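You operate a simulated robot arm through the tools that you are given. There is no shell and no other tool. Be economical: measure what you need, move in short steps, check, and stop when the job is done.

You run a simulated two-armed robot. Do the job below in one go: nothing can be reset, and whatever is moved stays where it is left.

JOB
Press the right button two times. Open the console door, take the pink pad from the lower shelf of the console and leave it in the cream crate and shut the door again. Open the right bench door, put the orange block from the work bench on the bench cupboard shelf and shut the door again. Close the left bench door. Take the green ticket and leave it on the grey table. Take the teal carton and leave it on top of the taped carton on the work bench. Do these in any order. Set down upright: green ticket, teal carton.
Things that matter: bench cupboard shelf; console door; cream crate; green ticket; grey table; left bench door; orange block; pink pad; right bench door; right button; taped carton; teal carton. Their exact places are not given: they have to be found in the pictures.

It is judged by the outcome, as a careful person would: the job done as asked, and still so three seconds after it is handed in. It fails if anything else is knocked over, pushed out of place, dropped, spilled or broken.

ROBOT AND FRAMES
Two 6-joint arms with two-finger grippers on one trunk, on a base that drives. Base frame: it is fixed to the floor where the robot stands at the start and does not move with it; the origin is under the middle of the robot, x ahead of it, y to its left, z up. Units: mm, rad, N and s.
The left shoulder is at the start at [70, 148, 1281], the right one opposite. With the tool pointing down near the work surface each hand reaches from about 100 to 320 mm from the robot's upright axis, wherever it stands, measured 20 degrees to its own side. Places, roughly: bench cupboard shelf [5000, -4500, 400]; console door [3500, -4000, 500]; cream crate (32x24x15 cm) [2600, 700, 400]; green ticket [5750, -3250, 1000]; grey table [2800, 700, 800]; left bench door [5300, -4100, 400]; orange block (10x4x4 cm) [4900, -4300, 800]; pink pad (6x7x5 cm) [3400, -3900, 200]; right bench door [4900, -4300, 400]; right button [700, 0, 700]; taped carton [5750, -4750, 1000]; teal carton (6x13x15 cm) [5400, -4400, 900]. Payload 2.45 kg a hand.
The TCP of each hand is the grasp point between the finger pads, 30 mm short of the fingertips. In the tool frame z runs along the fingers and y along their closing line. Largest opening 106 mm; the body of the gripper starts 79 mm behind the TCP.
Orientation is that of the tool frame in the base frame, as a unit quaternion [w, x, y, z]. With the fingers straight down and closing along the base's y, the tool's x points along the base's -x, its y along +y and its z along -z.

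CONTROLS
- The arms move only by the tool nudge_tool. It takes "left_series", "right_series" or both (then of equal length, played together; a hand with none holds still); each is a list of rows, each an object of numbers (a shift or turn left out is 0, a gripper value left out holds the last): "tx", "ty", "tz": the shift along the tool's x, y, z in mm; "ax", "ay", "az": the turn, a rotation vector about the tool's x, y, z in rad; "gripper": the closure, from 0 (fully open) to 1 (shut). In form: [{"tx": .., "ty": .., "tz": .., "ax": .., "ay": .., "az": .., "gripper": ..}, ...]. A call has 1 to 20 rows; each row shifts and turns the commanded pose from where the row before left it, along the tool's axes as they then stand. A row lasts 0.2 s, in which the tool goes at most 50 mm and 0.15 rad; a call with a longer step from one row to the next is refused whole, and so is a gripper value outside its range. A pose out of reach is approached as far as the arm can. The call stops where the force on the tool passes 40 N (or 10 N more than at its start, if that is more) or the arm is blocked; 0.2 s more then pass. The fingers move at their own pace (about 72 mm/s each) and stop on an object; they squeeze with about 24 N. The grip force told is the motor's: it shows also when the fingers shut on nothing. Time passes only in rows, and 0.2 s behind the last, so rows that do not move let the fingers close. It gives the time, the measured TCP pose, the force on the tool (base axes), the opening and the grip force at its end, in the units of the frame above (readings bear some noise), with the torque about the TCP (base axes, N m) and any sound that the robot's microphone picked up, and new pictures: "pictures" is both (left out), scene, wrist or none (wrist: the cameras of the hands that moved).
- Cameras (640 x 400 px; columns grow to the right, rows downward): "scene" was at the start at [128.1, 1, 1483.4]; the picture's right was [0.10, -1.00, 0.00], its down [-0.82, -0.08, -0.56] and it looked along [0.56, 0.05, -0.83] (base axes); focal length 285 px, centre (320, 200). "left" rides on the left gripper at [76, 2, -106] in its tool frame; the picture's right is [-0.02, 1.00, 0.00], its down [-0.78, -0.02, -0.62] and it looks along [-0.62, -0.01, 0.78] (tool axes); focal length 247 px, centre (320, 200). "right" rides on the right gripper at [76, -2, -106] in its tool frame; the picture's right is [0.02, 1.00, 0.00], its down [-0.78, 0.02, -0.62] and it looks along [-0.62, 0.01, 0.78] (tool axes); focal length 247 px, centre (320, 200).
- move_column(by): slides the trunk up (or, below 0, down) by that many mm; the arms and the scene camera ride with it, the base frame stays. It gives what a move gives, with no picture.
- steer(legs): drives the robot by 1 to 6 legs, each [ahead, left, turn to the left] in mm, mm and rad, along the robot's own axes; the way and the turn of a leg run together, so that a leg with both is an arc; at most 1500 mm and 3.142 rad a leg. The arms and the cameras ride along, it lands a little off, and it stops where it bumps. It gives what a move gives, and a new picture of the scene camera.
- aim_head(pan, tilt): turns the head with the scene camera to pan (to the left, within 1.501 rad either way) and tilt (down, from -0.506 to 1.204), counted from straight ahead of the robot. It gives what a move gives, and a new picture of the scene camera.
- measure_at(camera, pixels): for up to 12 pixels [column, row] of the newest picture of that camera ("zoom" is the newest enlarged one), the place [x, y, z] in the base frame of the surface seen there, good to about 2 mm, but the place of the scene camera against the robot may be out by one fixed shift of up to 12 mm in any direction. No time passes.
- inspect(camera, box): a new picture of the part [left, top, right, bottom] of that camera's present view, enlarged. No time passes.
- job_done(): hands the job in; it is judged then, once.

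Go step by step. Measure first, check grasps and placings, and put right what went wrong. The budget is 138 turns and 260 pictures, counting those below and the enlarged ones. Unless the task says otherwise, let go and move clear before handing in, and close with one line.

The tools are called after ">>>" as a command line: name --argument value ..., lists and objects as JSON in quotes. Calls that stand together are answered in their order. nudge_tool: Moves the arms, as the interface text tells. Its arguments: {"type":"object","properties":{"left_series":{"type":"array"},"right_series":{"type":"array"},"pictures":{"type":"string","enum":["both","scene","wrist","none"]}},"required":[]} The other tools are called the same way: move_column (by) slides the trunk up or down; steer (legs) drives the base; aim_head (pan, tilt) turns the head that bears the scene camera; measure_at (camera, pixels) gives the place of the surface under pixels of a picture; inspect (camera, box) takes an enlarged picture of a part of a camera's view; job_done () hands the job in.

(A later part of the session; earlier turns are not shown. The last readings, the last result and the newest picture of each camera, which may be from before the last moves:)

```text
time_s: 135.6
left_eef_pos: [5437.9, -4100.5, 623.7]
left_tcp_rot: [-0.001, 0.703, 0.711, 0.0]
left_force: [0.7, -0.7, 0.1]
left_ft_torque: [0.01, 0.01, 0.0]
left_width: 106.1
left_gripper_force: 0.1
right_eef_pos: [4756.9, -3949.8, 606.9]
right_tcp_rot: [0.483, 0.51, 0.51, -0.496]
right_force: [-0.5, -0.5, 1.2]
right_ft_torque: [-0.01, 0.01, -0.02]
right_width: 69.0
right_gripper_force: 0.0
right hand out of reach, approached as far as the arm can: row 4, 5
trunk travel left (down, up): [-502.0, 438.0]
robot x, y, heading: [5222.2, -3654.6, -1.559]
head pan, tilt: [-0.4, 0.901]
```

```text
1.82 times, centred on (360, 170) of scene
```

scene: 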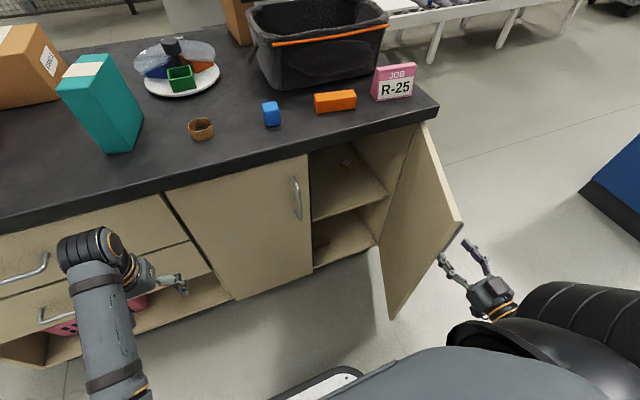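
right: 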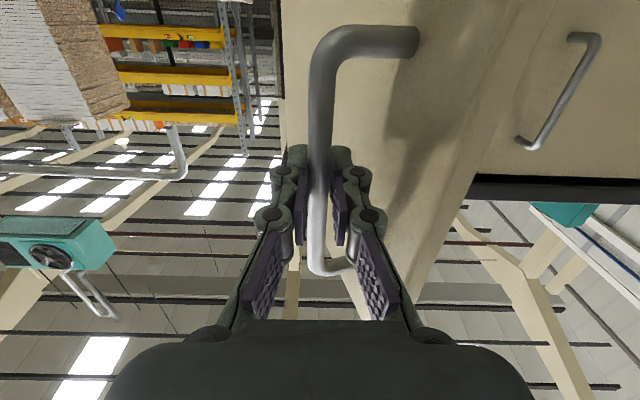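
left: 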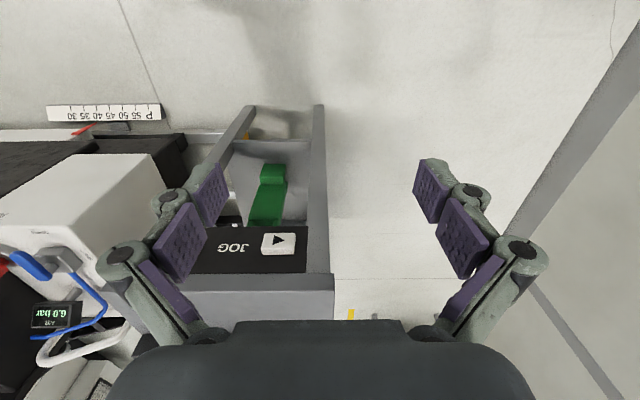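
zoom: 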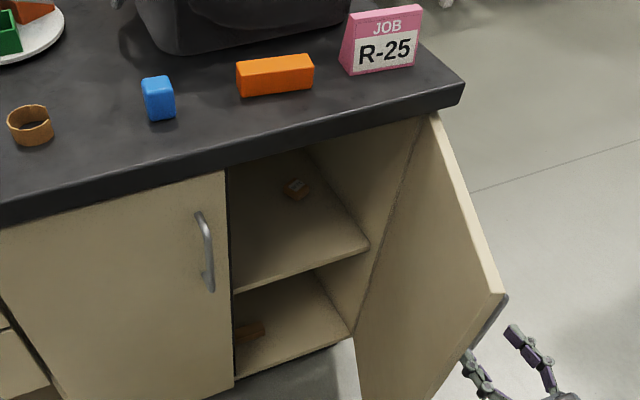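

The arm is at its reach limit close in; I back the base 45 mm to clear the handle.

>>> steer --legs '[[-45, 0, 0]]'

>>> nudge_tool --right_series '[{"ty": 35}, {"ty": 35}, {"ty": 35}, {}]' --pictures "scene"

```text
time_s: 136.5
left_eef_pos: [5438.1, -4055.5, 623.4]
left_tcp_rot: [0.0, 0.703, 0.711, 0.0]
left_force: [-0.5, -0.3, 0.7]
left_ft_torque: [0.02, 0.0, -0.03]
left_width: 106.2
left_gripper_force: 0.1
right_eef_pos: [4757.7, -3906.4, 608.0]
right_tcp_rot: [0.483, 0.51, 0.51, -0.496]
right_force: [-0.3, 0.6, -0.4]
right_ft_torque: [-0.01, 0.03, 0.03]
right_width: 69.2
right_gripper_force: 0.0
trunk travel left (down, up): [-502.0, 438.0]
robot x, y, heading: [5216.5, -3610.0, -1.556]
head pan, tilt: [-0.4, 0.901]
```

scene: 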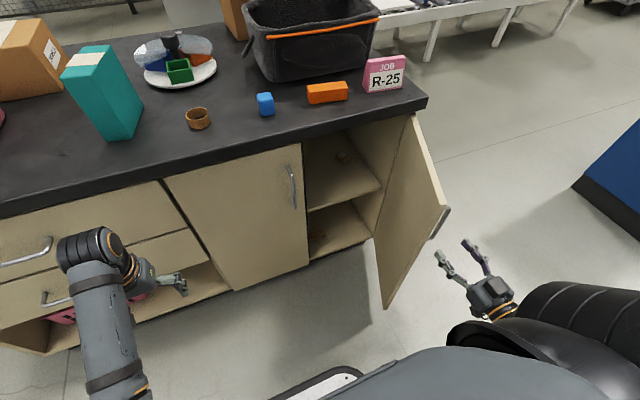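

```text
time_s: 137.5
left_eef_pos: [5436.5, -4056.1, 623.2]
left_tcp_rot: [-0.001, 0.703, 0.711, 0.001]
left_force: [-0.2, -0.2, 0.2]
left_ft_torque: [0.0, -0.02, 0.02]
left_width: 105.8
left_gripper_force: 0.0
right_eef_pos: [4864.1, -3907.8, 606.0]
right_tcp_rot: [0.483, 0.51, 0.511, -0.495]
right_force: [0.8, -0.5, 0.7]
right_ft_torque: [0.01, -0.03, 0.03]
right_width: 69.0
right_gripper_force: 0.1
trunk travel left (down, up): [-502.0, 438.0]
robot x, y, heading: [5220.3, -3609.4, -1.556]
head pan, tilt: [-0.4, 0.901]
```

scene: 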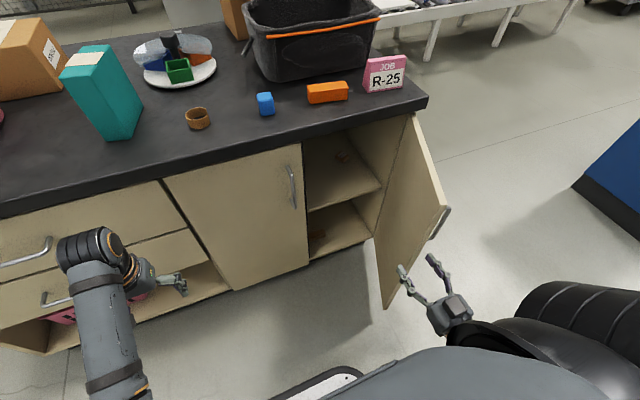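

Clear of the handle. I raise the trunk 330, reposition to [5400,-3720], then bring the right hand forward and start yawing it to point -x.

>>> move_column --by 330

>>> steer --legs '[[0, 180, 0], [110, 0, 0]]'

>>> nudge_tool --right_series '[{"tz": 45}, {"tz": 45}, {"tz": 45}, {"tz": 45}, {"ax": 0.15, "gripper": 0.2}, {"ax": 0.15}, {"ax": 0.15}, {"ax": 0.15}, {"ax": 0.15}, {"ax": 0.15}, {}]'

```text
time_s: 140.8
left_eef_pos: [5437.3, -4057.1, 953.2]
left_tcp_rot: [-0.001, 0.703, 0.711, -0.001]
left_force: [0.3, 0.2, -0.7]
left_ft_torque: [-0.01, 0.02, -0.01]
left_width: 105.9
left_gripper_force: 0.0
right_eef_pos: [4864.8, -3906.4, 935.6]
right_tcp_rot: [0.483, 0.51, 0.51, -0.496]
right_force: [-0.3, -0.4, -0.5]
right_ft_torque: [-0.02, -0.01, 0.02]
right_width: 68.7
right_gripper_force: 0.0
trunk travel left (down, up): [-832.0, 108.0]
robot x, y, heading: [5218.8, -3610.0, -1.563]
head pan, tilt: [-0.4, 0.901]
```

```text
time_s: 143.0
left_eef_pos: [5616.2, -4160.5, 953.0]
left_tcp_rot: [-0.001, 0.704, 0.711, 0.0]
left_force: [-0.3, 0.9, -0.2]
left_ft_torque: [0.01, 0.01, 0.0]
left_width: 106.1
left_gripper_force: 0.0
right_eef_pos: [5043.9, -4010.6, 937.5]
right_tcp_rot: [0.482, 0.511, 0.509, -0.497]
right_force: [-1.1, -0.3, 0.1]
right_ft_torque: [0.03, 0.01, 0.02]
right_width: 69.0
right_gripper_force: 0.1
trunk travel left (down, up): [-832.0, 108.0]
robot x, y, heading: [5397.6, -3712.5, -1.565]
head pan, tilt: [-0.4, 0.901]
```

scene: 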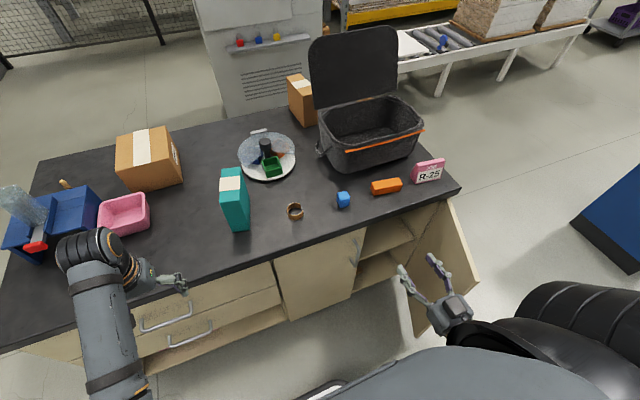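

```text
time_s: 145.4
left_eef_pos: [5615.2, -4161.6, 953.3]
left_tcp_rot: [-0.001, 0.704, 0.71, 0.0]
left_force: [0.7, 0.5, -0.7]
left_ft_torque: [-0.04, 0.0, 0.0]
left_width: 105.9
left_gripper_force: 0.1
right_eef_pos: [5039.9, -4189.9, 930.1]
right_tcp_rot: [0.213, 0.67, 0.244, -0.668]
right_force: [0.3, -0.7, 0.1]
right_ft_torque: [0.03, 0.02, 0.01]
right_width: 84.6
right_gripper_force: 0.0
trunk travel left (down, up): [-832.0, 108.0]
robot x, y, heading: [5398.1, -3717.4, -1.56]
head pan, tilt: [-0.4, 0.901]
```

scene: 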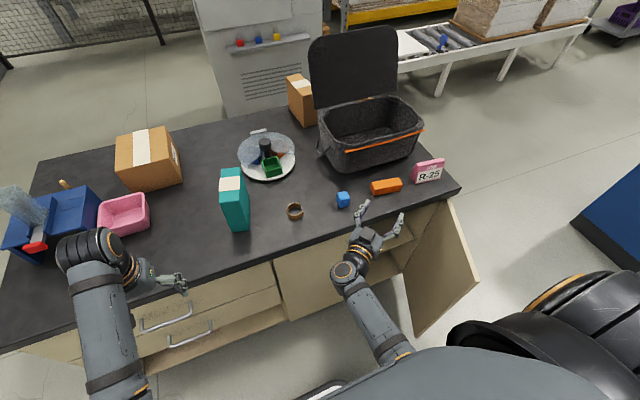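
right: 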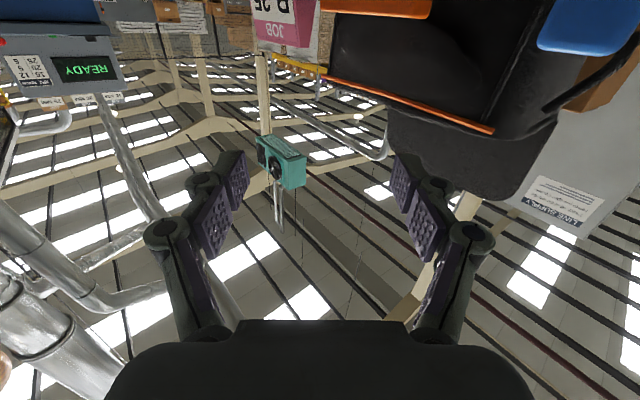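

The hand is yawing fine. I finish the yaw and pitch down 60°.

>>> nudge_tool --right_series '[{"ax": 0.15}, {"ax": 0.15}, {"ax": 0.15}, {"ax": 0.15}, {"ax": 0.05}, {"ay": 0.15}, {"ay": 0.15}, {"ay": 0.15}, {"ay": 0.15}, {"ay": 0.15}, {"ay": 0.15}, {"ay": 0.15}, {}]'

```text
time_s: 148.2
left_eef_pos: [5616.7, -4160.8, 953.2]
left_tcp_rot: [-0.001, 0.704, 0.71, 0.0]
left_force: [-0.2, 0.3, -0.8]
left_ft_torque: [-0.01, 0.03, 0.03]
left_width: 106.0
left_gripper_force: 0.1
right_eef_pos: [5058.1, -4164.2, 742.0]
right_tcp_rot: [0.08, 0.913, 0.31, -0.252]
right_force: [0.3, -0.3, -1.6]
right_ft_torque: [0.03, 0.03, 0.0]
right_width: 84.6
right_gripper_force: 0.0
right hand out of reach, approached as far as the arm can: row 1, 2, 3, 4, 8, 9, 10, 11, 12
trunk travel left (down, up): [-832.0, 108.0]
robot x, y, heading: [5394.4, -3716.2, -1.558]
head pan, tilt: [-0.4, 0.901]
```

scene: 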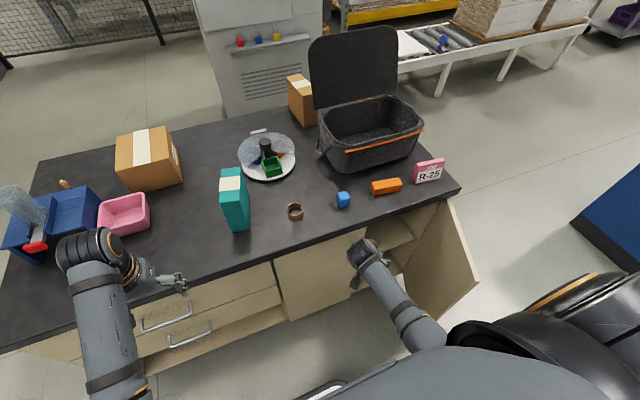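
right: 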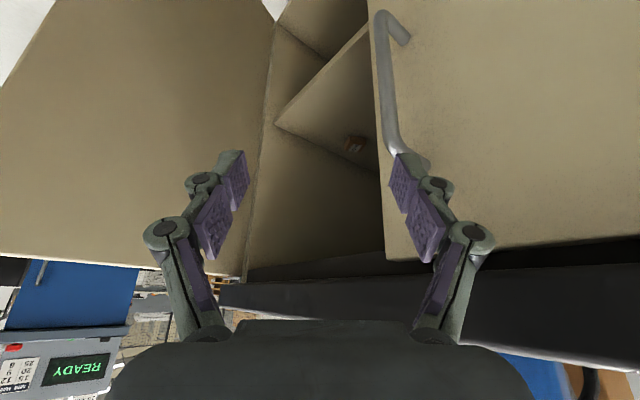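

That orientation is beyond the wrist's limits (hand sagged to z 742 in front of the bench). I reverse the pitch and see.

>>> nudge_tool --right_series '[{"ay": -0.15}, {"ay": -0.15}, {"ay": -0.15}, {"ay": -0.15}, {"ay": -0.15}, {"ay": -0.15}, {"ay": -0.15}, {"ax": -0.15}, {"ax": -0.15}, {"ax": -0.15}, {"ax": -0.15}, {"ax": -0.15}, {"ax": -0.15}, {"ax": -0.15}, {}]' --pictures "scene"

```text
time_s: 151.4
left_eef_pos: [5616.7, -4160.5, 952.7]
left_tcp_rot: [-0.001, 0.704, 0.71, 0.001]
left_force: [0.8, 0.0, -0.4]
left_ft_torque: [0.0, 0.0, -0.02]
left_width: 105.8
left_gripper_force: 0.1
right_eef_pos: [5008.9, -4159.8, 816.5]
right_tcp_rot: [0.536, 0.485, 0.536, -0.437]
right_force: [-0.1, 0.4, -0.2]
right_ft_torque: [0.01, -0.02, 0.01]
right_width: 84.9
right_gripper_force: 0.1
right hand out of reach, approached as far as the arm can: row 5, 6, 7
trunk travel left (down, up): [-832.0, 108.0]
robot x, y, heading: [5396.3, -3714.8, -1.56]
head pan, tilt: [-0.4, 0.901]
```

scene: 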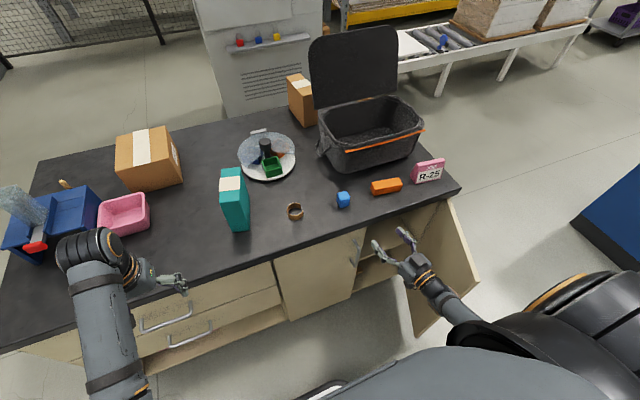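

I bring the hand back to a natural pose: up 130, inward 200 mm, then strafe the base right.

>>> nudge_tool --right_series '[{"tx": -45, "ax": 0.07}, {"tx": -45, "ax": 0.08}, {"tx": -40, "az": -0.05}, {"ty": 45}, {"ty": 45}, {"ty": 45}, {"ty": 45}, {"ty": 20}, {}]' --pictures "none"

```text
time_s: 153.4
left_eef_pos: [5614.7, -4161.2, 952.8]
left_tcp_rot: [-0.001, 0.704, 0.71, 0.0]
left_force: [0.1, 0.3, -0.5]
left_ft_torque: [0.02, -0.03, -0.01]
left_width: 106.1
left_gripper_force: 0.1
right_eef_pos: [5205.8, -4168.4, 945.5]
right_tcp_rot: [0.486, 0.511, 0.513, -0.488]
right_force: [-0.4, 0.2, -0.5]
right_ft_torque: [-0.05, -0.01, 0.01]
right_width: 84.9
right_gripper_force: 0.1
trunk travel left (down, up): [-832.0, 108.0]
robot x, y, heading: [5396.3, -3713.9, -1.56]
head pan, tilt: [-0.4, 0.901]
```

Natural pose recovered. Strafe to put the hand over x≈4930 and pitch the tool straight down.

>>> steer --legs '[[0, -277, 0]]'

>>> nudge_tool --right_series '[{"ay": 0.15}, {"ay": 0.15}, {"ay": 0.15}, {"ay": 0.15}, {"ay": 0.15}, {"ay": 0.15}, {"ay": 0.15}, {"ay": 0.15}, {"ay": 0.15}, {"ay": 0.15}, {"ay": 0.07}, {}]'

```text
time_s: 155.4
left_eef_pos: [5338.5, -4164.6, 952.5]
left_tcp_rot: [-0.001, 0.703, 0.711, 0.0]
left_force: [0.0, -0.3, 0.3]
left_ft_torque: [-0.01, 0.0, 0.01]
left_width: 106.1
left_gripper_force: 0.0
right_eef_pos: [4927.0, -4171.0, 945.1]
right_tcp_rot: [0.486, 0.511, 0.515, -0.488]
right_force: [0.3, -0.6, 0.1]
right_ft_torque: [-0.02, -0.01, -0.01]
right_width: 84.4
right_gripper_force: 0.1
trunk travel left (down, up): [-832.0, 108.0]
robot x, y, heading: [5121.0, -3717.1, -1.557]
head pan, tilt: [-0.4, 0.901]
```

scene: 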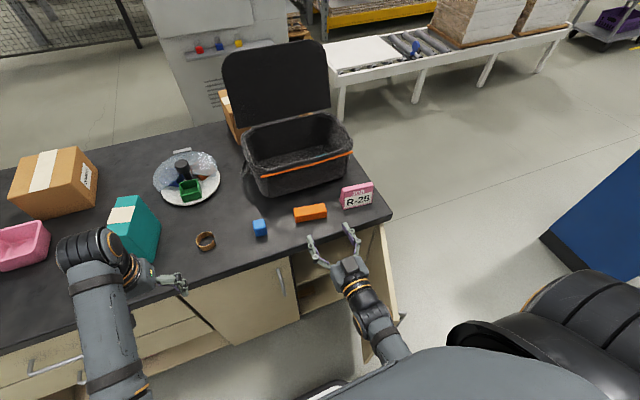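

```text
time_s: 158.0
left_eef_pos: [5336.8, -4163.8, 953.3]
left_tcp_rot: [-0.002, 0.703, 0.711, 0.0]
left_force: [0.3, 0.1, 0.5]
left_ft_torque: [0.01, 0.01, -0.04]
left_width: 106.1
left_gripper_force: 0.0
right_eef_pos: [4926.8, -4170.3, 946.1]
right_tcp_rot: [-0.02, 0.706, 0.708, 0.016]
right_force: [-0.6, 0.8, -0.1]
right_ft_torque: [0.01, 0.03, -0.04]
right_width: 84.6
right_gripper_force: 0.0
trunk travel left (down, up): [-832.0, 108.0]
robot x, y, heading: [5117.7, -3715.1, -1.556]
head pan, tilt: [-0.4, 0.901]
```

scene: 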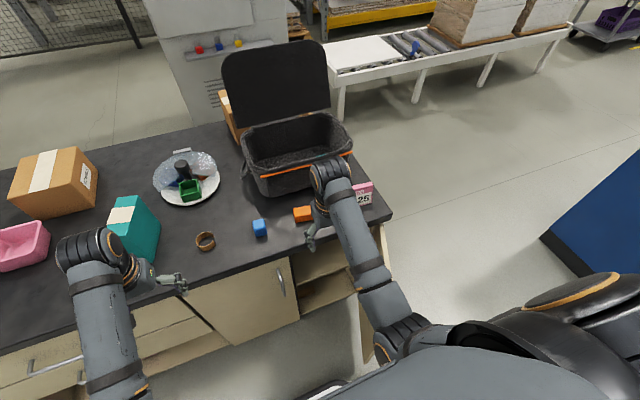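
right: 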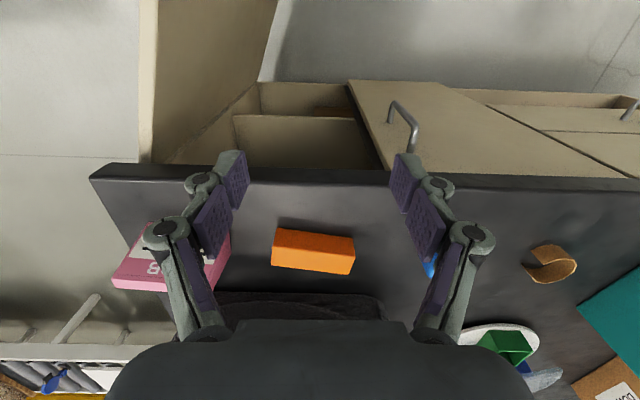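

The tool points straight down and the orange block is clear in the wrist view (272–355, 228–275). I measure it and the black bin behind.

>>> measure_at --camera "right" --pixels '[[280, 233], [350, 240], [349, 250], [275, 246], [315, 240], [315, 262], [277, 262], [350, 270], [300, 296]]'

>>> measure_at --camera "scene" --pixels '[[270, 175], [300, 172], [265, 190], [300, 185], [345, 150], [325, 70], [280, 50], [365, 185]]'

```text
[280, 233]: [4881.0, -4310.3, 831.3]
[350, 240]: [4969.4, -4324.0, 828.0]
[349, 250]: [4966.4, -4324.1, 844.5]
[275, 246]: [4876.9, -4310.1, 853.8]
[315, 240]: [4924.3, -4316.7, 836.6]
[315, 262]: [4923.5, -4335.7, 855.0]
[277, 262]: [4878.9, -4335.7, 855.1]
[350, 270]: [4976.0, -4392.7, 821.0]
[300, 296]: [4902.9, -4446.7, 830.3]
```

```text
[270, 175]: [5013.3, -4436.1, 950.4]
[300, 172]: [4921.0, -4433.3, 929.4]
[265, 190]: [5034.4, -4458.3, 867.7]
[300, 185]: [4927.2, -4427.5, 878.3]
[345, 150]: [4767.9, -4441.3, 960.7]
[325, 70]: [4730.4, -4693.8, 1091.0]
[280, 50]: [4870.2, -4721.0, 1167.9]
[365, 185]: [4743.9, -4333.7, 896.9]
```

Block centre ≈[4921,-4337], top 855, long axis ~-8.6° off x. I rotate the gripper so it closes across the width, then move above it.

>>> nudge_tool --right_series '[{"az": -0.142, "gripper": 0.3}, {"az": -0.142}, {"az": -0.142}, {"az": -0.142}, {"az": -0.142}, {"az": -0.142}, {"az": -0.142}, {"az": -0.142}, {"az": -0.142}, {"az": -0.142}, {"tx": -5, "ty": -41.5}, {"tx": -5, "ty": -41.5}, {"tx": -5, "ty": -41.5}, {"tx": -4, "ty": -41.5}, {}]'

```text
time_s: 161.2
left_eef_pos: [5336.7, -4162.8, 953.4]
left_tcp_rot: [0.0, 0.703, 0.712, 0.001]
left_force: [0.0, 0.0, 0.1]
left_ft_torque: [-0.01, -0.03, 0.0]
left_width: 106.0
left_gripper_force: 0.0
right_eef_pos: [4923.1, -4334.4, 937.0]
right_tcp_rot: [-0.005, 0.073, 0.997, 0.023]
right_force: [-0.1, -0.2, -0.2]
right_ft_torque: [-0.02, -0.01, 0.01]
right_width: 74.2
right_gripper_force: 0.0
trunk travel left (down, up): [-832.0, 108.0]
robot x, y, heading: [5120.1, -3716.2, -1.555]
head pan, tilt: [-0.4, 0.901]
```

scene: 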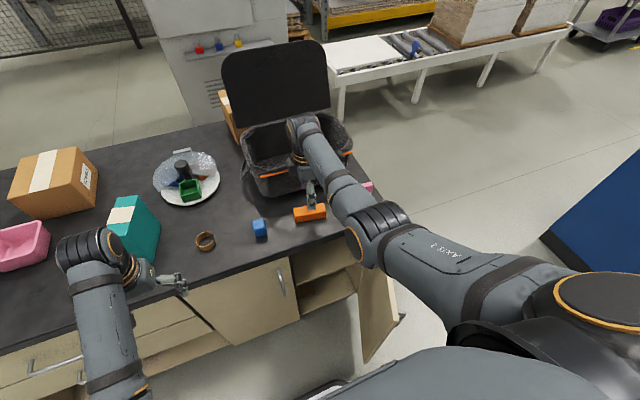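
right: 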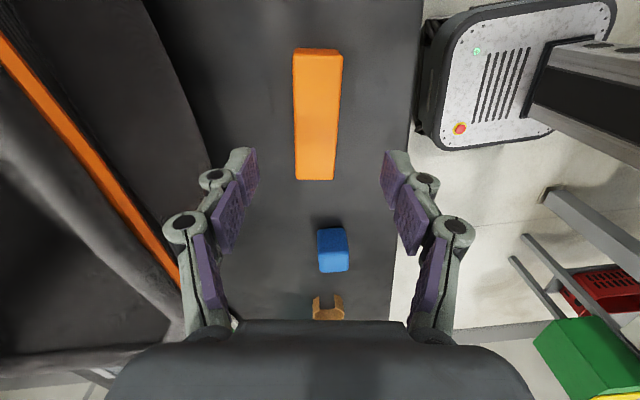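

Block sits centred under the fingers (cols 293–342). I descend 85 mm, close and check.

>>> nudge_tool --right_series '[{"tz": 40}, {"tz": 30}, {"tz": 14}, {"gripper": 1}, {}, {}, {}]' --pictures "wrist"

```text
time_s: 162.8
left_eef_pos: [5338.4, -4164.4, 952.5]
left_tcp_rot: [-0.001, 0.703, 0.711, 0.0]
left_force: [0.1, -0.2, -0.6]
left_ft_torque: [-0.01, 0.03, -0.02]
left_width: 105.7
left_gripper_force: 0.0
right_eef_pos: [4920.3, -4331.1, 854.6]
right_tcp_rot: [-0.005, 0.073, 0.997, 0.024]
right_force: [0.4, -0.6, 2.0]
right_ft_torque: [-0.1, 0.02, -0.03]
right_width: 34.3
right_gripper_force: 24.4
right hand out of reach, approached as far as the arm can: row 3
trunk travel left (down, up): [-832.0, 108.0]
robot x, y, heading: [5118.7, -3714.1, -1.556]
head pan, tilt: [-0.4, 0.901]
```

right: 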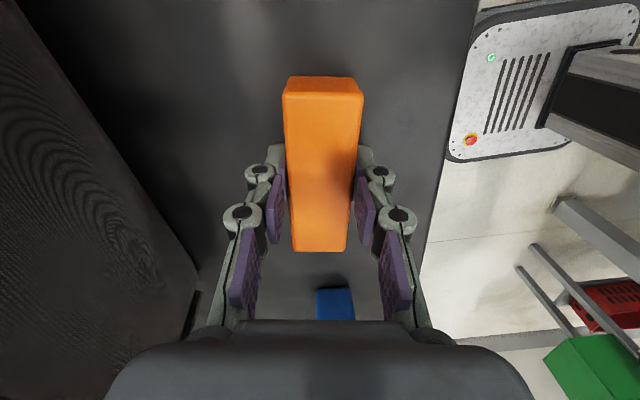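

Block is held (34 mm). I lift, rotate back 1.42 rad so it lies along y, and set it down at the same spot.

>>> nudge_tool --right_series '[{"tz": -30}, {"tz": -30}, {"az": 0.142}, {"az": 0.142}, {"az": 0.142}, {"az": 0.142}, {"az": 0.142}, {"az": 0.142}, {"az": 0.142}, {"az": 0.142}, {"az": 0.142}, {"az": 0.142}, {}]'

```text
time_s: 165.6
left_eef_pos: [5337.8, -4164.2, 953.9]
left_tcp_rot: [-0.003, 0.702, 0.712, 0.001]
left_force: [0.2, 0.3, -0.9]
left_ft_torque: [-0.01, 0.02, -0.01]
left_width: 106.1
left_gripper_force: 0.1
right_eef_pos: [4920.3, -4334.2, 913.5]
right_tcp_rot: [-0.019, 0.706, 0.708, 0.016]
right_force: [0.4, -0.2, -1.5]
right_ft_torque: [0.0, -0.02, -0.02]
right_width: 34.0
right_gripper_force: 24.0
trunk travel left (down, up): [-832.0, 108.0]
robot x, y, heading: [5118.2, -3715.2, -1.554]
head pan, tilt: [-0.4, 0.901]
```

scene: 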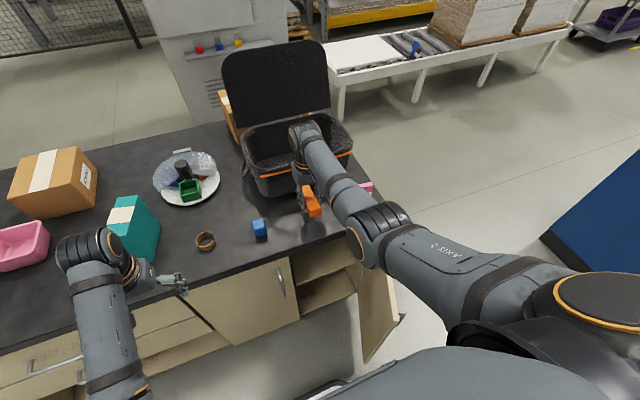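
right: 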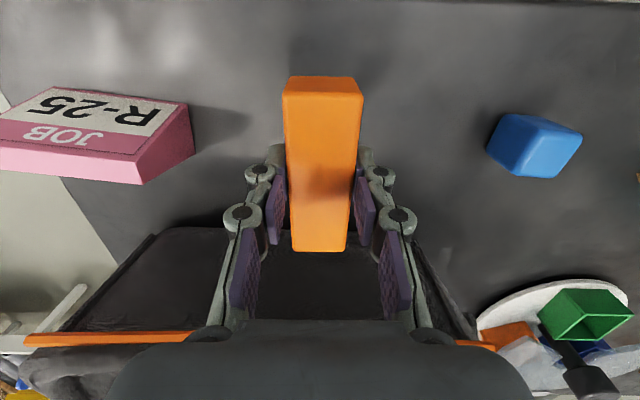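

Now lower it back to the bench (shifted 15 mm nearer) and release.

>>> nudge_tool --right_series '[{"tx": 15}, {"tz": 30}, {"tz": 20}, {"tz": 7}, {"gripper": 0.4}, {}, {}, {"tz": -40}, {"tz": -40}, {"tz": -30}, {}]' --pictures "wrist"

```text
time_s: 168.0
left_eef_pos: [5337.1, -4165.2, 952.9]
left_tcp_rot: [-0.002, 0.703, 0.711, -0.001]
left_force: [-1.0, -0.5, -0.8]
left_ft_torque: [0.0, 0.01, 0.0]
left_width: 106.2
left_gripper_force: 0.0
right_eef_pos: [4921.4, -4324.6, 968.2]
right_tcp_rot: [-0.02, 0.705, 0.708, 0.017]
right_force: [-0.4, 0.1, -0.6]
right_ft_torque: [0.0, 0.02, -0.01]
right_width: 63.5
right_gripper_force: 0.1
trunk travel left (down, up): [-832.0, 108.0]
robot x, y, heading: [5117.7, -3717.7, -1.554]
head pan, tilt: [-0.4, 0.901]
```

right: 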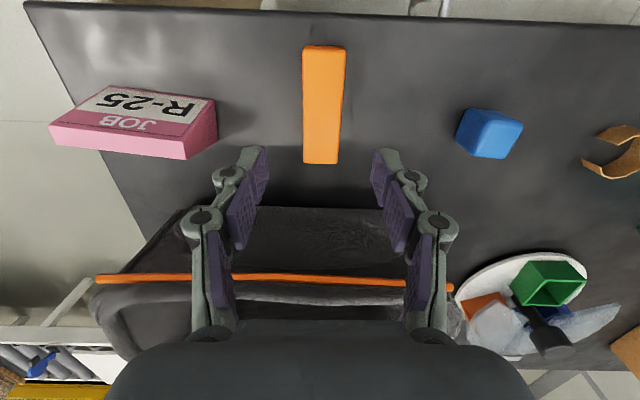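

Block now lies along y. I measure it, then pitch the tool to 35° below horizontal pointing -y.

>>> measure_at --camera "right" --pixels '[[305, 50], [343, 50], [335, 158], [306, 158], [324, 100]]'

>>> nudge_tool --right_series '[{"tx": 40}, {"tx": 30}, {"ay": -0.15}, {"ay": -0.15}, {"ay": -0.15}, {"ay": -0.15}, {"ay": -0.15}, {"ay": -0.15}, {"ay": -0.06}, {}]' --pictures "wrist"

```text
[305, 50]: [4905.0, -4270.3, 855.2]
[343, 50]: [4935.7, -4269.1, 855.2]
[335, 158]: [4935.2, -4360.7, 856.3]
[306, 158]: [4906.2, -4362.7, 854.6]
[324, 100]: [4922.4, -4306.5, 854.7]
```

```text
time_s: 170.2
left_eef_pos: [5336.5, -4164.0, 954.0]
left_tcp_rot: [-0.001, 0.703, 0.712, -0.001]
left_force: [0.7, 0.0, -0.1]
left_ft_torque: [-0.03, -0.01, 0.02]
left_width: 106.0
left_gripper_force: 0.0
right_eef_pos: [4920.8, -4252.5, 971.3]
right_tcp_rot: [0.31, 0.633, 0.637, -0.313]
right_force: [0.0, -0.1, 0.3]
right_ft_torque: [0.01, 0.01, -0.02]
right_width: 63.8
right_gripper_force: 0.1
trunk travel left (down, up): [-832.0, 108.0]
robot x, y, heading: [5115.8, -3717.0, -1.553]
head pan, tilt: [-0.4, 0.901]
```

right: 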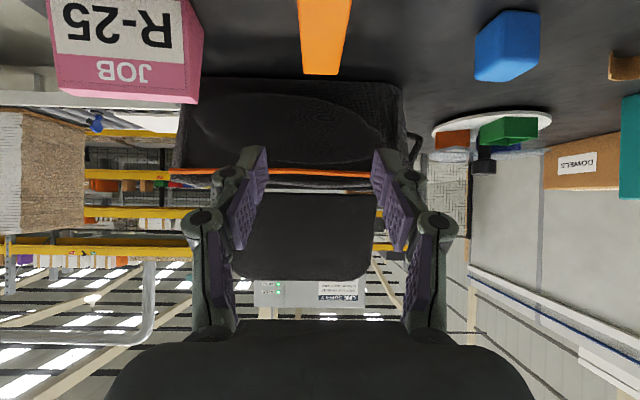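

Tool pitched 38°. I move down onto the block (TCP [4921,-4295,848]) and grip.

>>> nudge_tool --right_series '[{"tz": 27, "tx": 18}, {"tz": 27, "tx": 18}, {"tz": 27, "tx": 18}, {"tz": 28, "tx": 17}, {"gripper": 1}, {}, {}, {"tx": -20, "tz": -15}, {"tx": -20, "tz": -15}, {}]'

```text
time_s: 172.4
left_eef_pos: [5336.8, -4164.7, 952.6]
left_tcp_rot: [-0.002, 0.703, 0.711, 0.001]
left_force: [0.0, -1.0, -0.4]
left_ft_torque: [0.03, 0.01, 0.01]
left_width: 106.2
left_gripper_force: 0.1
right_eef_pos: [4920.3, -4296.2, 898.2]
right_tcp_rot: [0.31, 0.634, 0.637, -0.312]
right_force: [1.1, -0.4, -0.8]
right_ft_torque: [0.02, -0.02, -0.03]
right_width: 33.9
right_gripper_force: 23.4
trunk travel left (down, up): [-832.0, 108.0]
robot x, y, heading: [5116.3, -3712.7, -1.554]
head pan, tilt: [-0.4, 0.901]
```

scene: 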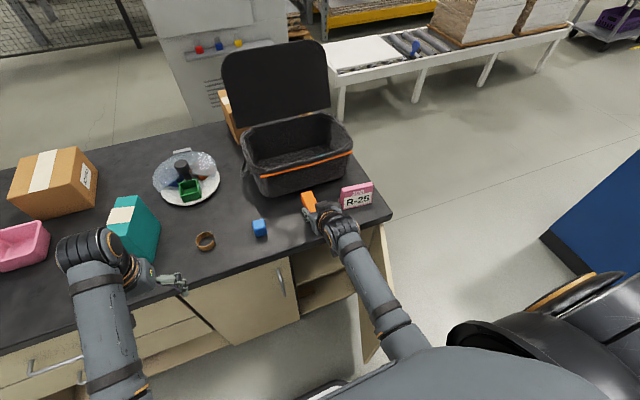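
right: 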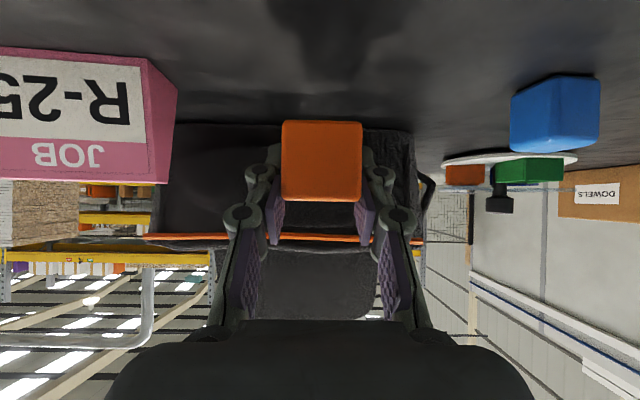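

Block is held level. I back out past the bench edge and lower the trunk to shelf height.

>>> nudge_tool --right_series '[{"tz": -28, "tx": 21.5}, {"tz": -28, "tx": 21.5}, {"tz": -28, "tx": 21.5}, {"tz": -28, "tx": 21.5}, {}]' --pictures "none"

>>> move_column --by -398

>>> inspect --camera "right" --box '[0, 0, 640, 400]'

```text
time_s: 173.6
left_eef_pos: [5336.7, -4164.7, 953.3]
left_tcp_rot: [-0.002, 0.703, 0.711, 0.001]
left_force: [0.0, 0.7, -0.6]
left_ft_torque: [0.01, 0.0, 0.0]
left_width: 106.0
left_gripper_force: 0.1
right_eef_pos: [4919.7, -4156.2, 897.4]
right_tcp_rot: [0.309, 0.633, 0.637, -0.313]
right_force: [0.3, -0.9, -0.5]
right_ft_torque: [0.01, -0.03, 0.0]
right_width: 34.0
right_gripper_force: 23.6
trunk travel left (down, up): [-832.0, 108.0]
robot x, y, heading: [5117.6, -3717.5, -1.555]
head pan, tilt: [-0.4, 0.901]
```

```text
time_s: 177.4
left_eef_pos: [5337.6, -4164.0, 555.3]
left_tcp_rot: [-0.001, 0.703, 0.711, -0.001]
left_force: [0.6, 0.3, -0.1]
left_ft_torque: [0.01, 0.01, -0.03]
left_width: 106.1
left_gripper_force: 0.1
right_eef_pos: [4920.3, -4155.6, 499.5]
right_tcp_rot: [0.309, 0.634, 0.637, -0.312]
right_force: [0.5, -0.5, -0.7]
right_ft_torque: [-0.02, 0.0, -0.01]
right_width: 33.9
right_gripper_force: 23.9
trunk travel left (down, up): [-434.0, 506.0]
robot x, y, heading: [5115.6, -3718.9, -1.559]
head pan, tilt: [-0.4, 0.901]
```

```text
1.00 times, centred on (320, 200) of right (not enlarged: the box is as wide or as high as the picture)
```

zoom: 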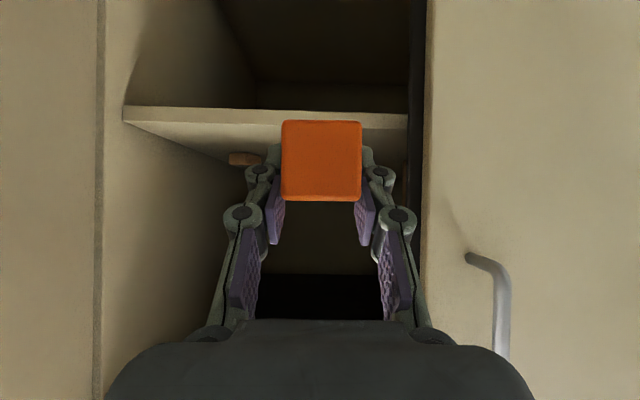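

The upside-down wrist view shows the shelf front edge at row ~113. I measure the shelf and neighbours.

>>> measure_at --camera "right" --pixels '[[200, 112], [380, 118], [180, 130], [250, 140], [243, 158], [415, 120], [100, 200], [430, 200]]'

```text
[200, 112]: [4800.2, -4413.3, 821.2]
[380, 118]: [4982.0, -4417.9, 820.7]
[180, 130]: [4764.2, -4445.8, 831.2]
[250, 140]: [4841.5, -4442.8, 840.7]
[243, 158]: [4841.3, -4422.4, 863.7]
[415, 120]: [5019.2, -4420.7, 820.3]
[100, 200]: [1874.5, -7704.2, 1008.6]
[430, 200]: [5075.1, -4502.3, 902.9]
```

Those refer to the older wrist picture; I use the enlarged one.

>>> measure_at --camera "zoom" --pixels '[[200, 112], [380, 118], [200, 135], [260, 140], [243, 158], [415, 60], [104, 200], [425, 200], [320, 300]]'

```text
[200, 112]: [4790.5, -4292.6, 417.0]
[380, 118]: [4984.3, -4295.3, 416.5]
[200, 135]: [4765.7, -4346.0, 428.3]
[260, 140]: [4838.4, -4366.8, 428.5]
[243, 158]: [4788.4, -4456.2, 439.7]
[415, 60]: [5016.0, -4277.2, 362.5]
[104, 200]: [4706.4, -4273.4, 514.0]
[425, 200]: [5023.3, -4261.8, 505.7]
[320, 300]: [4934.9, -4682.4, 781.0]
```

Shelf top z≈428, front edge y≈-4293. I advance 220 mm in level, then lower ~38 mm.

>>> nudge_tool --right_series '[{"tz": 29.5, "tx": -22.9}, {"tz": 29.5, "tx": -22.9}, {"tz": 29.5, "tx": -22.9}, {"tz": 29.5, "tx": -22.9}, {"tz": 29.5, "tx": -22.9}, {"tz": 29.5, "tx": -22.9}, {}]'

```text
time_s: 179.0
left_eef_pos: [5336.9, -4164.2, 555.9]
left_tcp_rot: [-0.001, 0.703, 0.711, 0.0]
left_force: [0.7, -0.6, 1.1]
left_ft_torque: [0.01, -0.03, 0.01]
left_width: 105.9
left_gripper_force: 0.1
right_eef_pos: [4920.2, -4378.4, 497.6]
right_tcp_rot: [0.31, 0.633, 0.637, -0.312]
right_force: [0.2, -0.9, 0.5]
right_ft_torque: [0.02, 0.01, -0.01]
right_width: 34.0
right_gripper_force: 23.8
trunk travel left (down, up): [-434.0, 506.0]
robot x, y, heading: [5120.6, -3715.1, -1.554]
head pan, tilt: [-0.4, 0.901]
```

scene: 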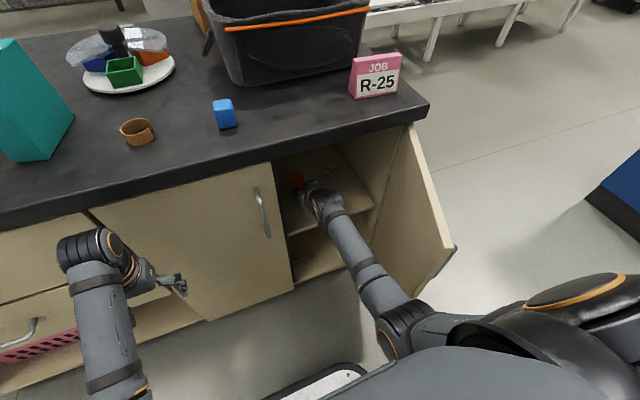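
right: 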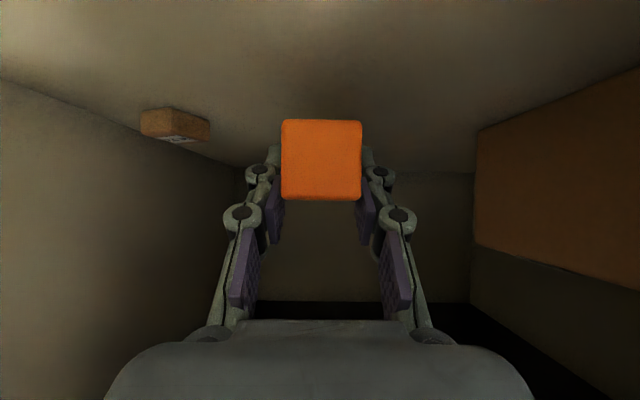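

Inside with clearance. Lower until contact.

>>> nudge_tool --right_series '[{"tz": 6.1, "tx": 7.9}, {"tz": 6.1, "tx": 7.9}, {"tz": 6.1, "tx": 7.9}, {"tz": 2.4, "tx": 3.2}, {"tz": 1.2, "tx": 1.6}, {"gripper": 0.45}, {}, {}]' --pictures "wrist"

```text
time_s: 180.8
left_eef_pos: [5336.6, -4163.5, 555.4]
left_tcp_rot: [-0.001, 0.702, 0.712, 0.0]
left_force: [-0.6, 0.5, 0.6]
left_ft_torque: [0.01, -0.03, -0.02]
left_width: 106.1
left_gripper_force: 0.1
right_eef_pos: [4922.4, -4379.8, 463.2]
right_tcp_rot: [0.309, 0.633, 0.638, -0.312]
right_force: [0.9, -0.3, -1.3]
right_ft_torque: [0.0, -0.02, -0.03]
right_width: 58.0
right_gripper_force: 0.0
trunk travel left (down, up): [-434.0, 506.0]
robot x, y, heading: [5117.4, -3716.5, -1.556]
head pan, tilt: [-0.4, 0.901]
```

right: 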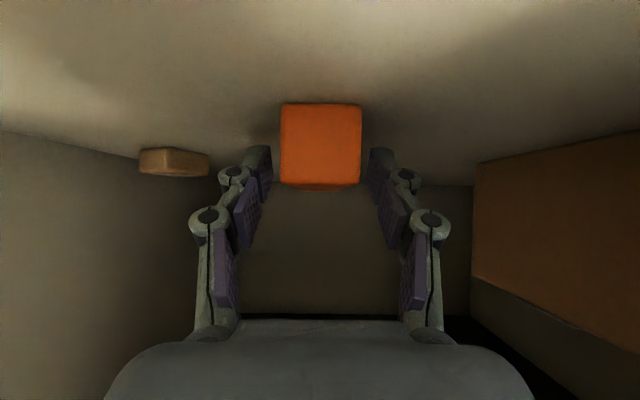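

The block rests on the shelf. I withdraw the hand, levelling the tool afterwards.

>>> nudge_tool --right_series '[{"tz": -9, "tx": -10}, {"tz": -30, "tx": 23}, {"tz": -30, "tx": 23}, {"tz": -30, "tx": 23}, {"tz": -30, "tx": 23}, {"tz": -30, "tx": 23}, {"tz": -30, "tx": 23}, {"ay": -0.15, "gripper": 1}, {"ay": -0.15}, {"ay": -0.15}, {"ay": -0.15}, {"ay": -0.06}, {}]'

```text
time_s: 183.6
left_eef_pos: [5338.7, -4163.4, 554.9]
left_tcp_rot: [-0.001, 0.703, 0.711, 0.0]
left_force: [0.0, -0.2, -0.4]
left_ft_torque: [-0.02, 0.01, 0.0]
left_width: 105.9
left_gripper_force: 0.1
right_eef_pos: [4920.8, -4151.1, 477.6]
right_tcp_rot: [0.5, 0.498, 0.502, -0.5]
right_force: [0.8, -0.5, -0.1]
right_ft_torque: [0.04, -0.02, 0.04]
right_width: 0.1
right_gripper_force: 24.1
trunk travel left (down, up): [-434.0, 506.0]
robot x, y, heading: [5118.9, -3714.3, -1.555]
head pan, tilt: [-0.4, 0.901]
```

scene: 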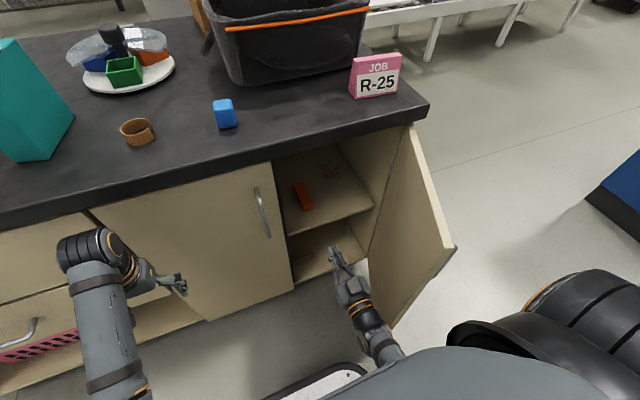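
right: 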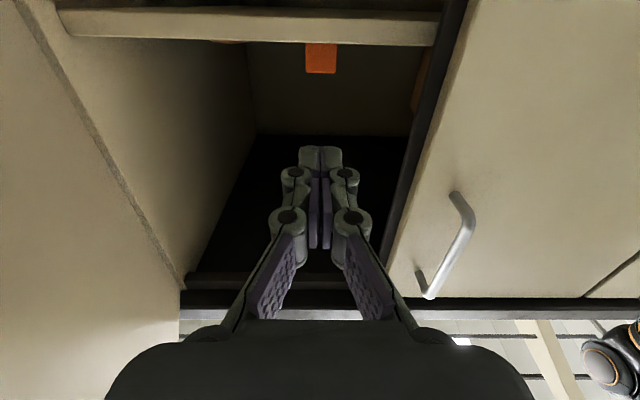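

Block sits on the shelf. Measure the door's free edge before going around it.

>>> measure_at --camera "scene" --pixels '[[450, 246], [420, 200], [440, 255], [395, 322], [414, 135], [430, 230]]'

>>> nudge_tool --right_series '[{"tz": -40}, {"tz": -40}, {"tz": -40}, {}]' --pictures "none"

>>> steer --legs '[[-100, 0, 0]]'

```text
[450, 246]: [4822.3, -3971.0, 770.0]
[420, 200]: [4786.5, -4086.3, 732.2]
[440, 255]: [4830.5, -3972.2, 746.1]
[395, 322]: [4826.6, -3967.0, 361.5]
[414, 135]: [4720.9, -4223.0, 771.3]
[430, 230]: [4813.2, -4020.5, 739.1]
```

```text
time_s: 184.6
left_eef_pos: [5338.4, -4164.2, 555.1]
left_tcp_rot: [-0.001, 0.703, 0.711, 0.001]
left_force: [0.2, -0.5, 0.2]
left_ft_torque: [-0.01, 0.01, -0.03]
left_width: 106.1
left_gripper_force: 0.0
right_eef_pos: [4920.1, -4031.3, 480.0]
right_tcp_rot: [0.499, 0.498, 0.503, -0.5]
right_force: [0.2, 0.3, 0.1]
right_ft_torque: [0.0, 0.02, 0.03]
right_width: 0.3
right_gripper_force: 23.8
trunk travel left (down, up): [-434.0, 506.0]
robot x, y, heading: [5115.3, -3716.7, -1.558]
head pan, tilt: [-0.4, 0.901]
```

```text
time_s: 185.8
left_eef_pos: [5336.7, -4062.8, 555.2]
left_tcp_rot: [-0.001, 0.703, 0.712, 0.0]
left_force: [0.5, 0.5, 0.7]
left_ft_torque: [0.02, 0.04, 0.0]
left_width: 105.9
left_gripper_force: 0.0
right_eef_pos: [4918.0, -3932.3, 479.5]
right_tcp_rot: [0.5, 0.498, 0.502, -0.5]
right_force: [0.8, 0.0, -0.3]
right_ft_torque: [-0.03, -0.01, 0.0]
right_width: 0.2
right_gripper_force: 23.8
trunk travel left (down, up): [-434.0, 506.0]
robot x, y, heading: [5114.9, -3618.8, -1.558]
head pan, tilt: [-0.4, 0.901]
```

scene: 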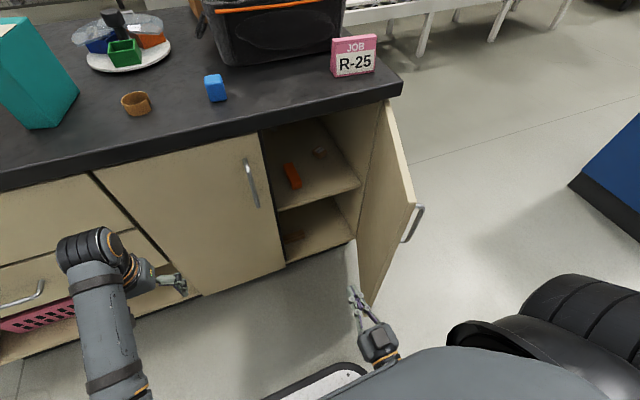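

Door edge ≈[4820,-3962]. I retract 32 mm more and strafe the base right 175 mm so the hand passes to the door's outer side.

>>> nudge_tool --right_series '[{"tz": -32}, {}]' --pictures "none"

```text
time_s: 186.4
left_eef_pos: [5335.5, -4064.5, 554.9]
left_tcp_rot: [-0.002, 0.703, 0.712, 0.001]
left_force: [0.3, 0.9, -0.2]
left_ft_torque: [0.01, 0.0, 0.02]
left_width: 106.0
left_gripper_force: 0.1
right_eef_pos: [4919.2, -3900.2, 480.9]
right_tcp_rot: [0.499, 0.498, 0.502, -0.5]
right_force: [-1.1, -0.3, 0.7]
right_ft_torque: [0.0, -0.03, 0.02]
right_width: 0.0
right_gripper_force: 23.8
trunk travel left (down, up): [-434.0, 506.0]
robot x, y, heading: [5118.2, -3621.6, -1.561]
head pan, tilt: [-0.4, 0.901]
```

>>> steer --legs '[[0, -185, 0]]'

```text
time_s: 187.9
left_eef_pos: [5156.1, -4066.3, 555.4]
left_tcp_rot: [-0.001, 0.703, 0.711, 0.0]
left_force: [0.2, -0.8, 1.5]
left_ft_torque: [0.01, 0.01, 0.01]
left_width: 106.1
left_gripper_force: 0.0
right_eef_pos: [4738.8, -3903.1, 481.6]
right_tcp_rot: [0.499, 0.499, 0.502, -0.501]
right_force: [-0.3, 0.3, 0.6]
right_ft_torque: [0.02, 0.03, 0.02]
right_width: 0.0
right_gripper_force: 24.1
trunk travel left (down, up): [-434.0, 506.0]
robot x, y, heading: [4937.7, -3614.8, -1.556]
head pan, tilt: [-0.4, 0.901]
```

scene: 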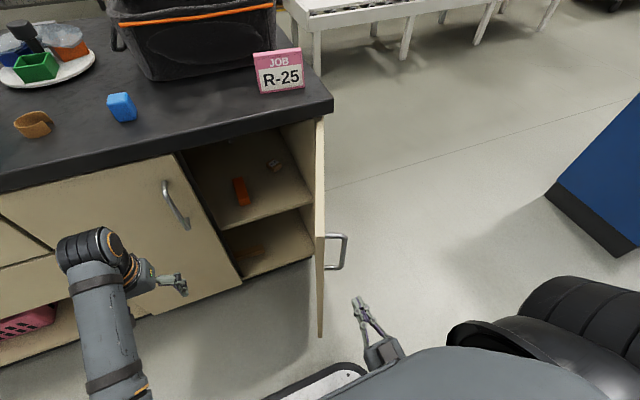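

The hand is outside the door. Advance 90 mm and push along the closing arc (hand at z 480, below the handle).

>>> nudge_tool --right_series '[{"tz": 45}, {"tz": 45}, {"ty": 15}, {"ty": 15}, {"ty": 15.7, "tz": 4.8}, {"ty": 15.3, "tz": 5.9}, {"ty": 14.9, "tz": 6.9}, {"ty": 14.3, "tz": 8}, {"ty": 13.8, "tz": 8.9}, {"ty": 13.1, "tz": 9.9}, {"ty": 12.4, "tz": 10.8}, {"ty": 11.6, "tz": 11.6}]'

```text
time_s: 190.0
left_eef_pos: [5155.9, -4066.9, 555.2]
left_tcp_rot: [-0.002, 0.702, 0.712, 0.0]
left_force: [0.8, 0.1, -0.7]
left_ft_torque: [-0.02, -0.01, -0.03]
left_width: 105.8
left_gripper_force: 0.0
right_eef_pos: [4808.5, -4021.2, 461.9]
right_tcp_rot: [0.481, 0.447, 0.554, -0.512]
right_force: [-0.2, -0.5, 0.1]
right_ft_torque: [0.01, 0.07, 0.0]
right_width: 0.1
right_gripper_force: 23.8
trunk travel left (down, up): [-434.0, 506.0]
robot x, y, heading: [4935.1, -3617.2, -1.556]
head pan, tilt: [-0.4, 0.901]
stopped in row 10 (right hand): the arm was blocked; the commanded pose is now the measured one
```

scene: 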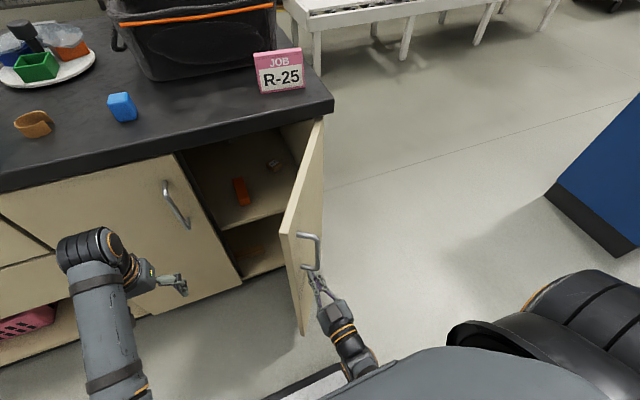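
right: 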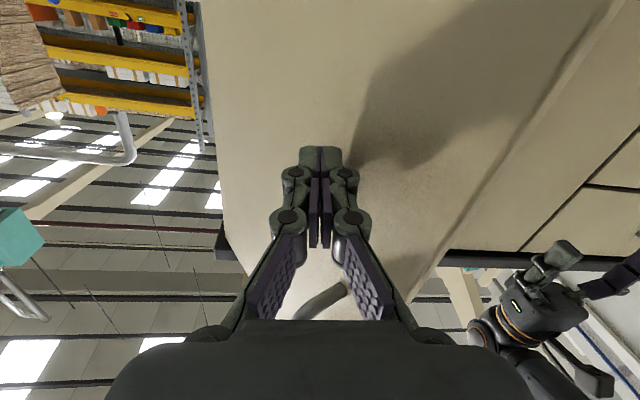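

The arm is at its inner limit again; I use the base to push left 90 mm, then continue with the arm.

>>> steer --legs '[[20, 100, 0]]'

>>> nudge_tool --right_series '[{"tz": 12}, {"tz": 14}, {"tz": 14}, {"tz": 14}, {"tz": 14}, {"tz": 14}]'

```text
time_s: 191.2
left_eef_pos: [5256.1, -4084.1, 553.6]
left_tcp_rot: [-0.002, 0.702, 0.712, 0.0]
left_force: [-0.3, -0.3, 0.6]
left_ft_torque: [-0.01, 0.05, 0.01]
left_width: 106.2
left_gripper_force: 0.0
right_eef_pos: [4908.5, -4038.2, 462.0]
right_tcp_rot: [0.481, 0.447, 0.555, -0.51]
right_force: [-0.4, 0.2, -0.3]
right_ft_torque: [0.04, -0.03, -0.01]
right_width: 0.1
right_gripper_force: 24.3
trunk travel left (down, up): [-434.0, 506.0]
robot x, y, heading: [5037.8, -3636.3, -1.557]
head pan, tilt: [-0.4, 0.901]
```

scene: 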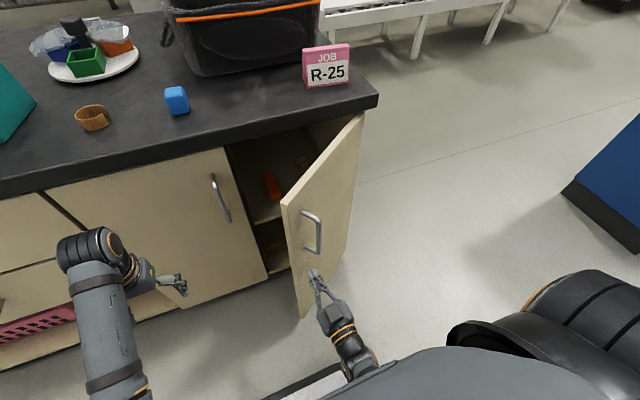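

```text
time_s: 192.6
left_eef_pos: [5255.9, -4083.8, 555.1]
left_tcp_rot: [-0.002, 0.702, 0.712, 0.001]
left_force: [-0.3, 0.3, -0.2]
left_ft_torque: [0.02, 0.01, -0.04]
left_width: 106.0
left_gripper_force: 0.0
right_eef_pos: [4911.8, -4119.6, 460.5]
right_tcp_rot: [0.481, 0.447, 0.556, -0.51]
right_force: [-0.2, -0.1, 0.0]
right_ft_torque: [-0.04, 0.04, 0.0]
right_width: 0.0
right_gripper_force: 23.6
trunk travel left (down, up): [-434.0, 506.0]
robot x, y, heading: [5034.2, -3641.1, -1.555]
head pan, tilt: [-0.4, 0.901]
```

scene: 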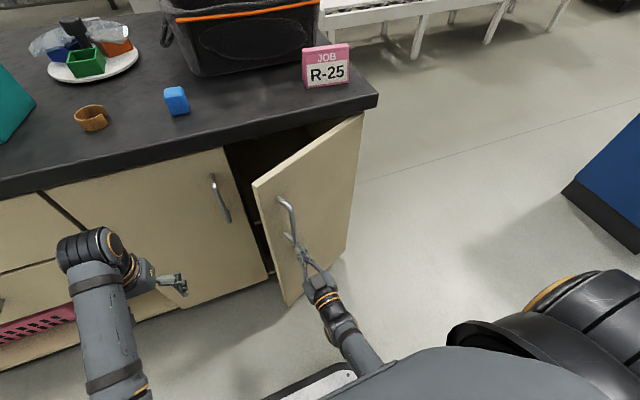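
right: 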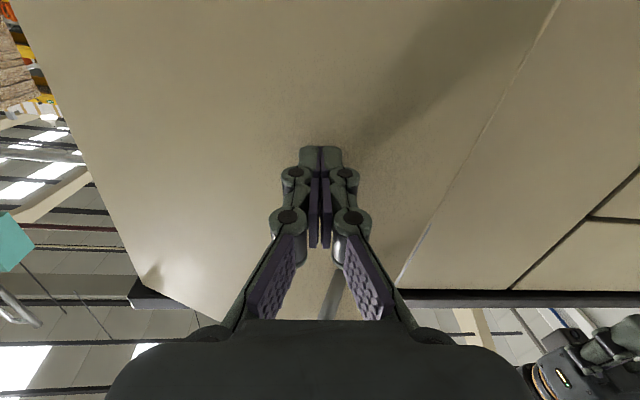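

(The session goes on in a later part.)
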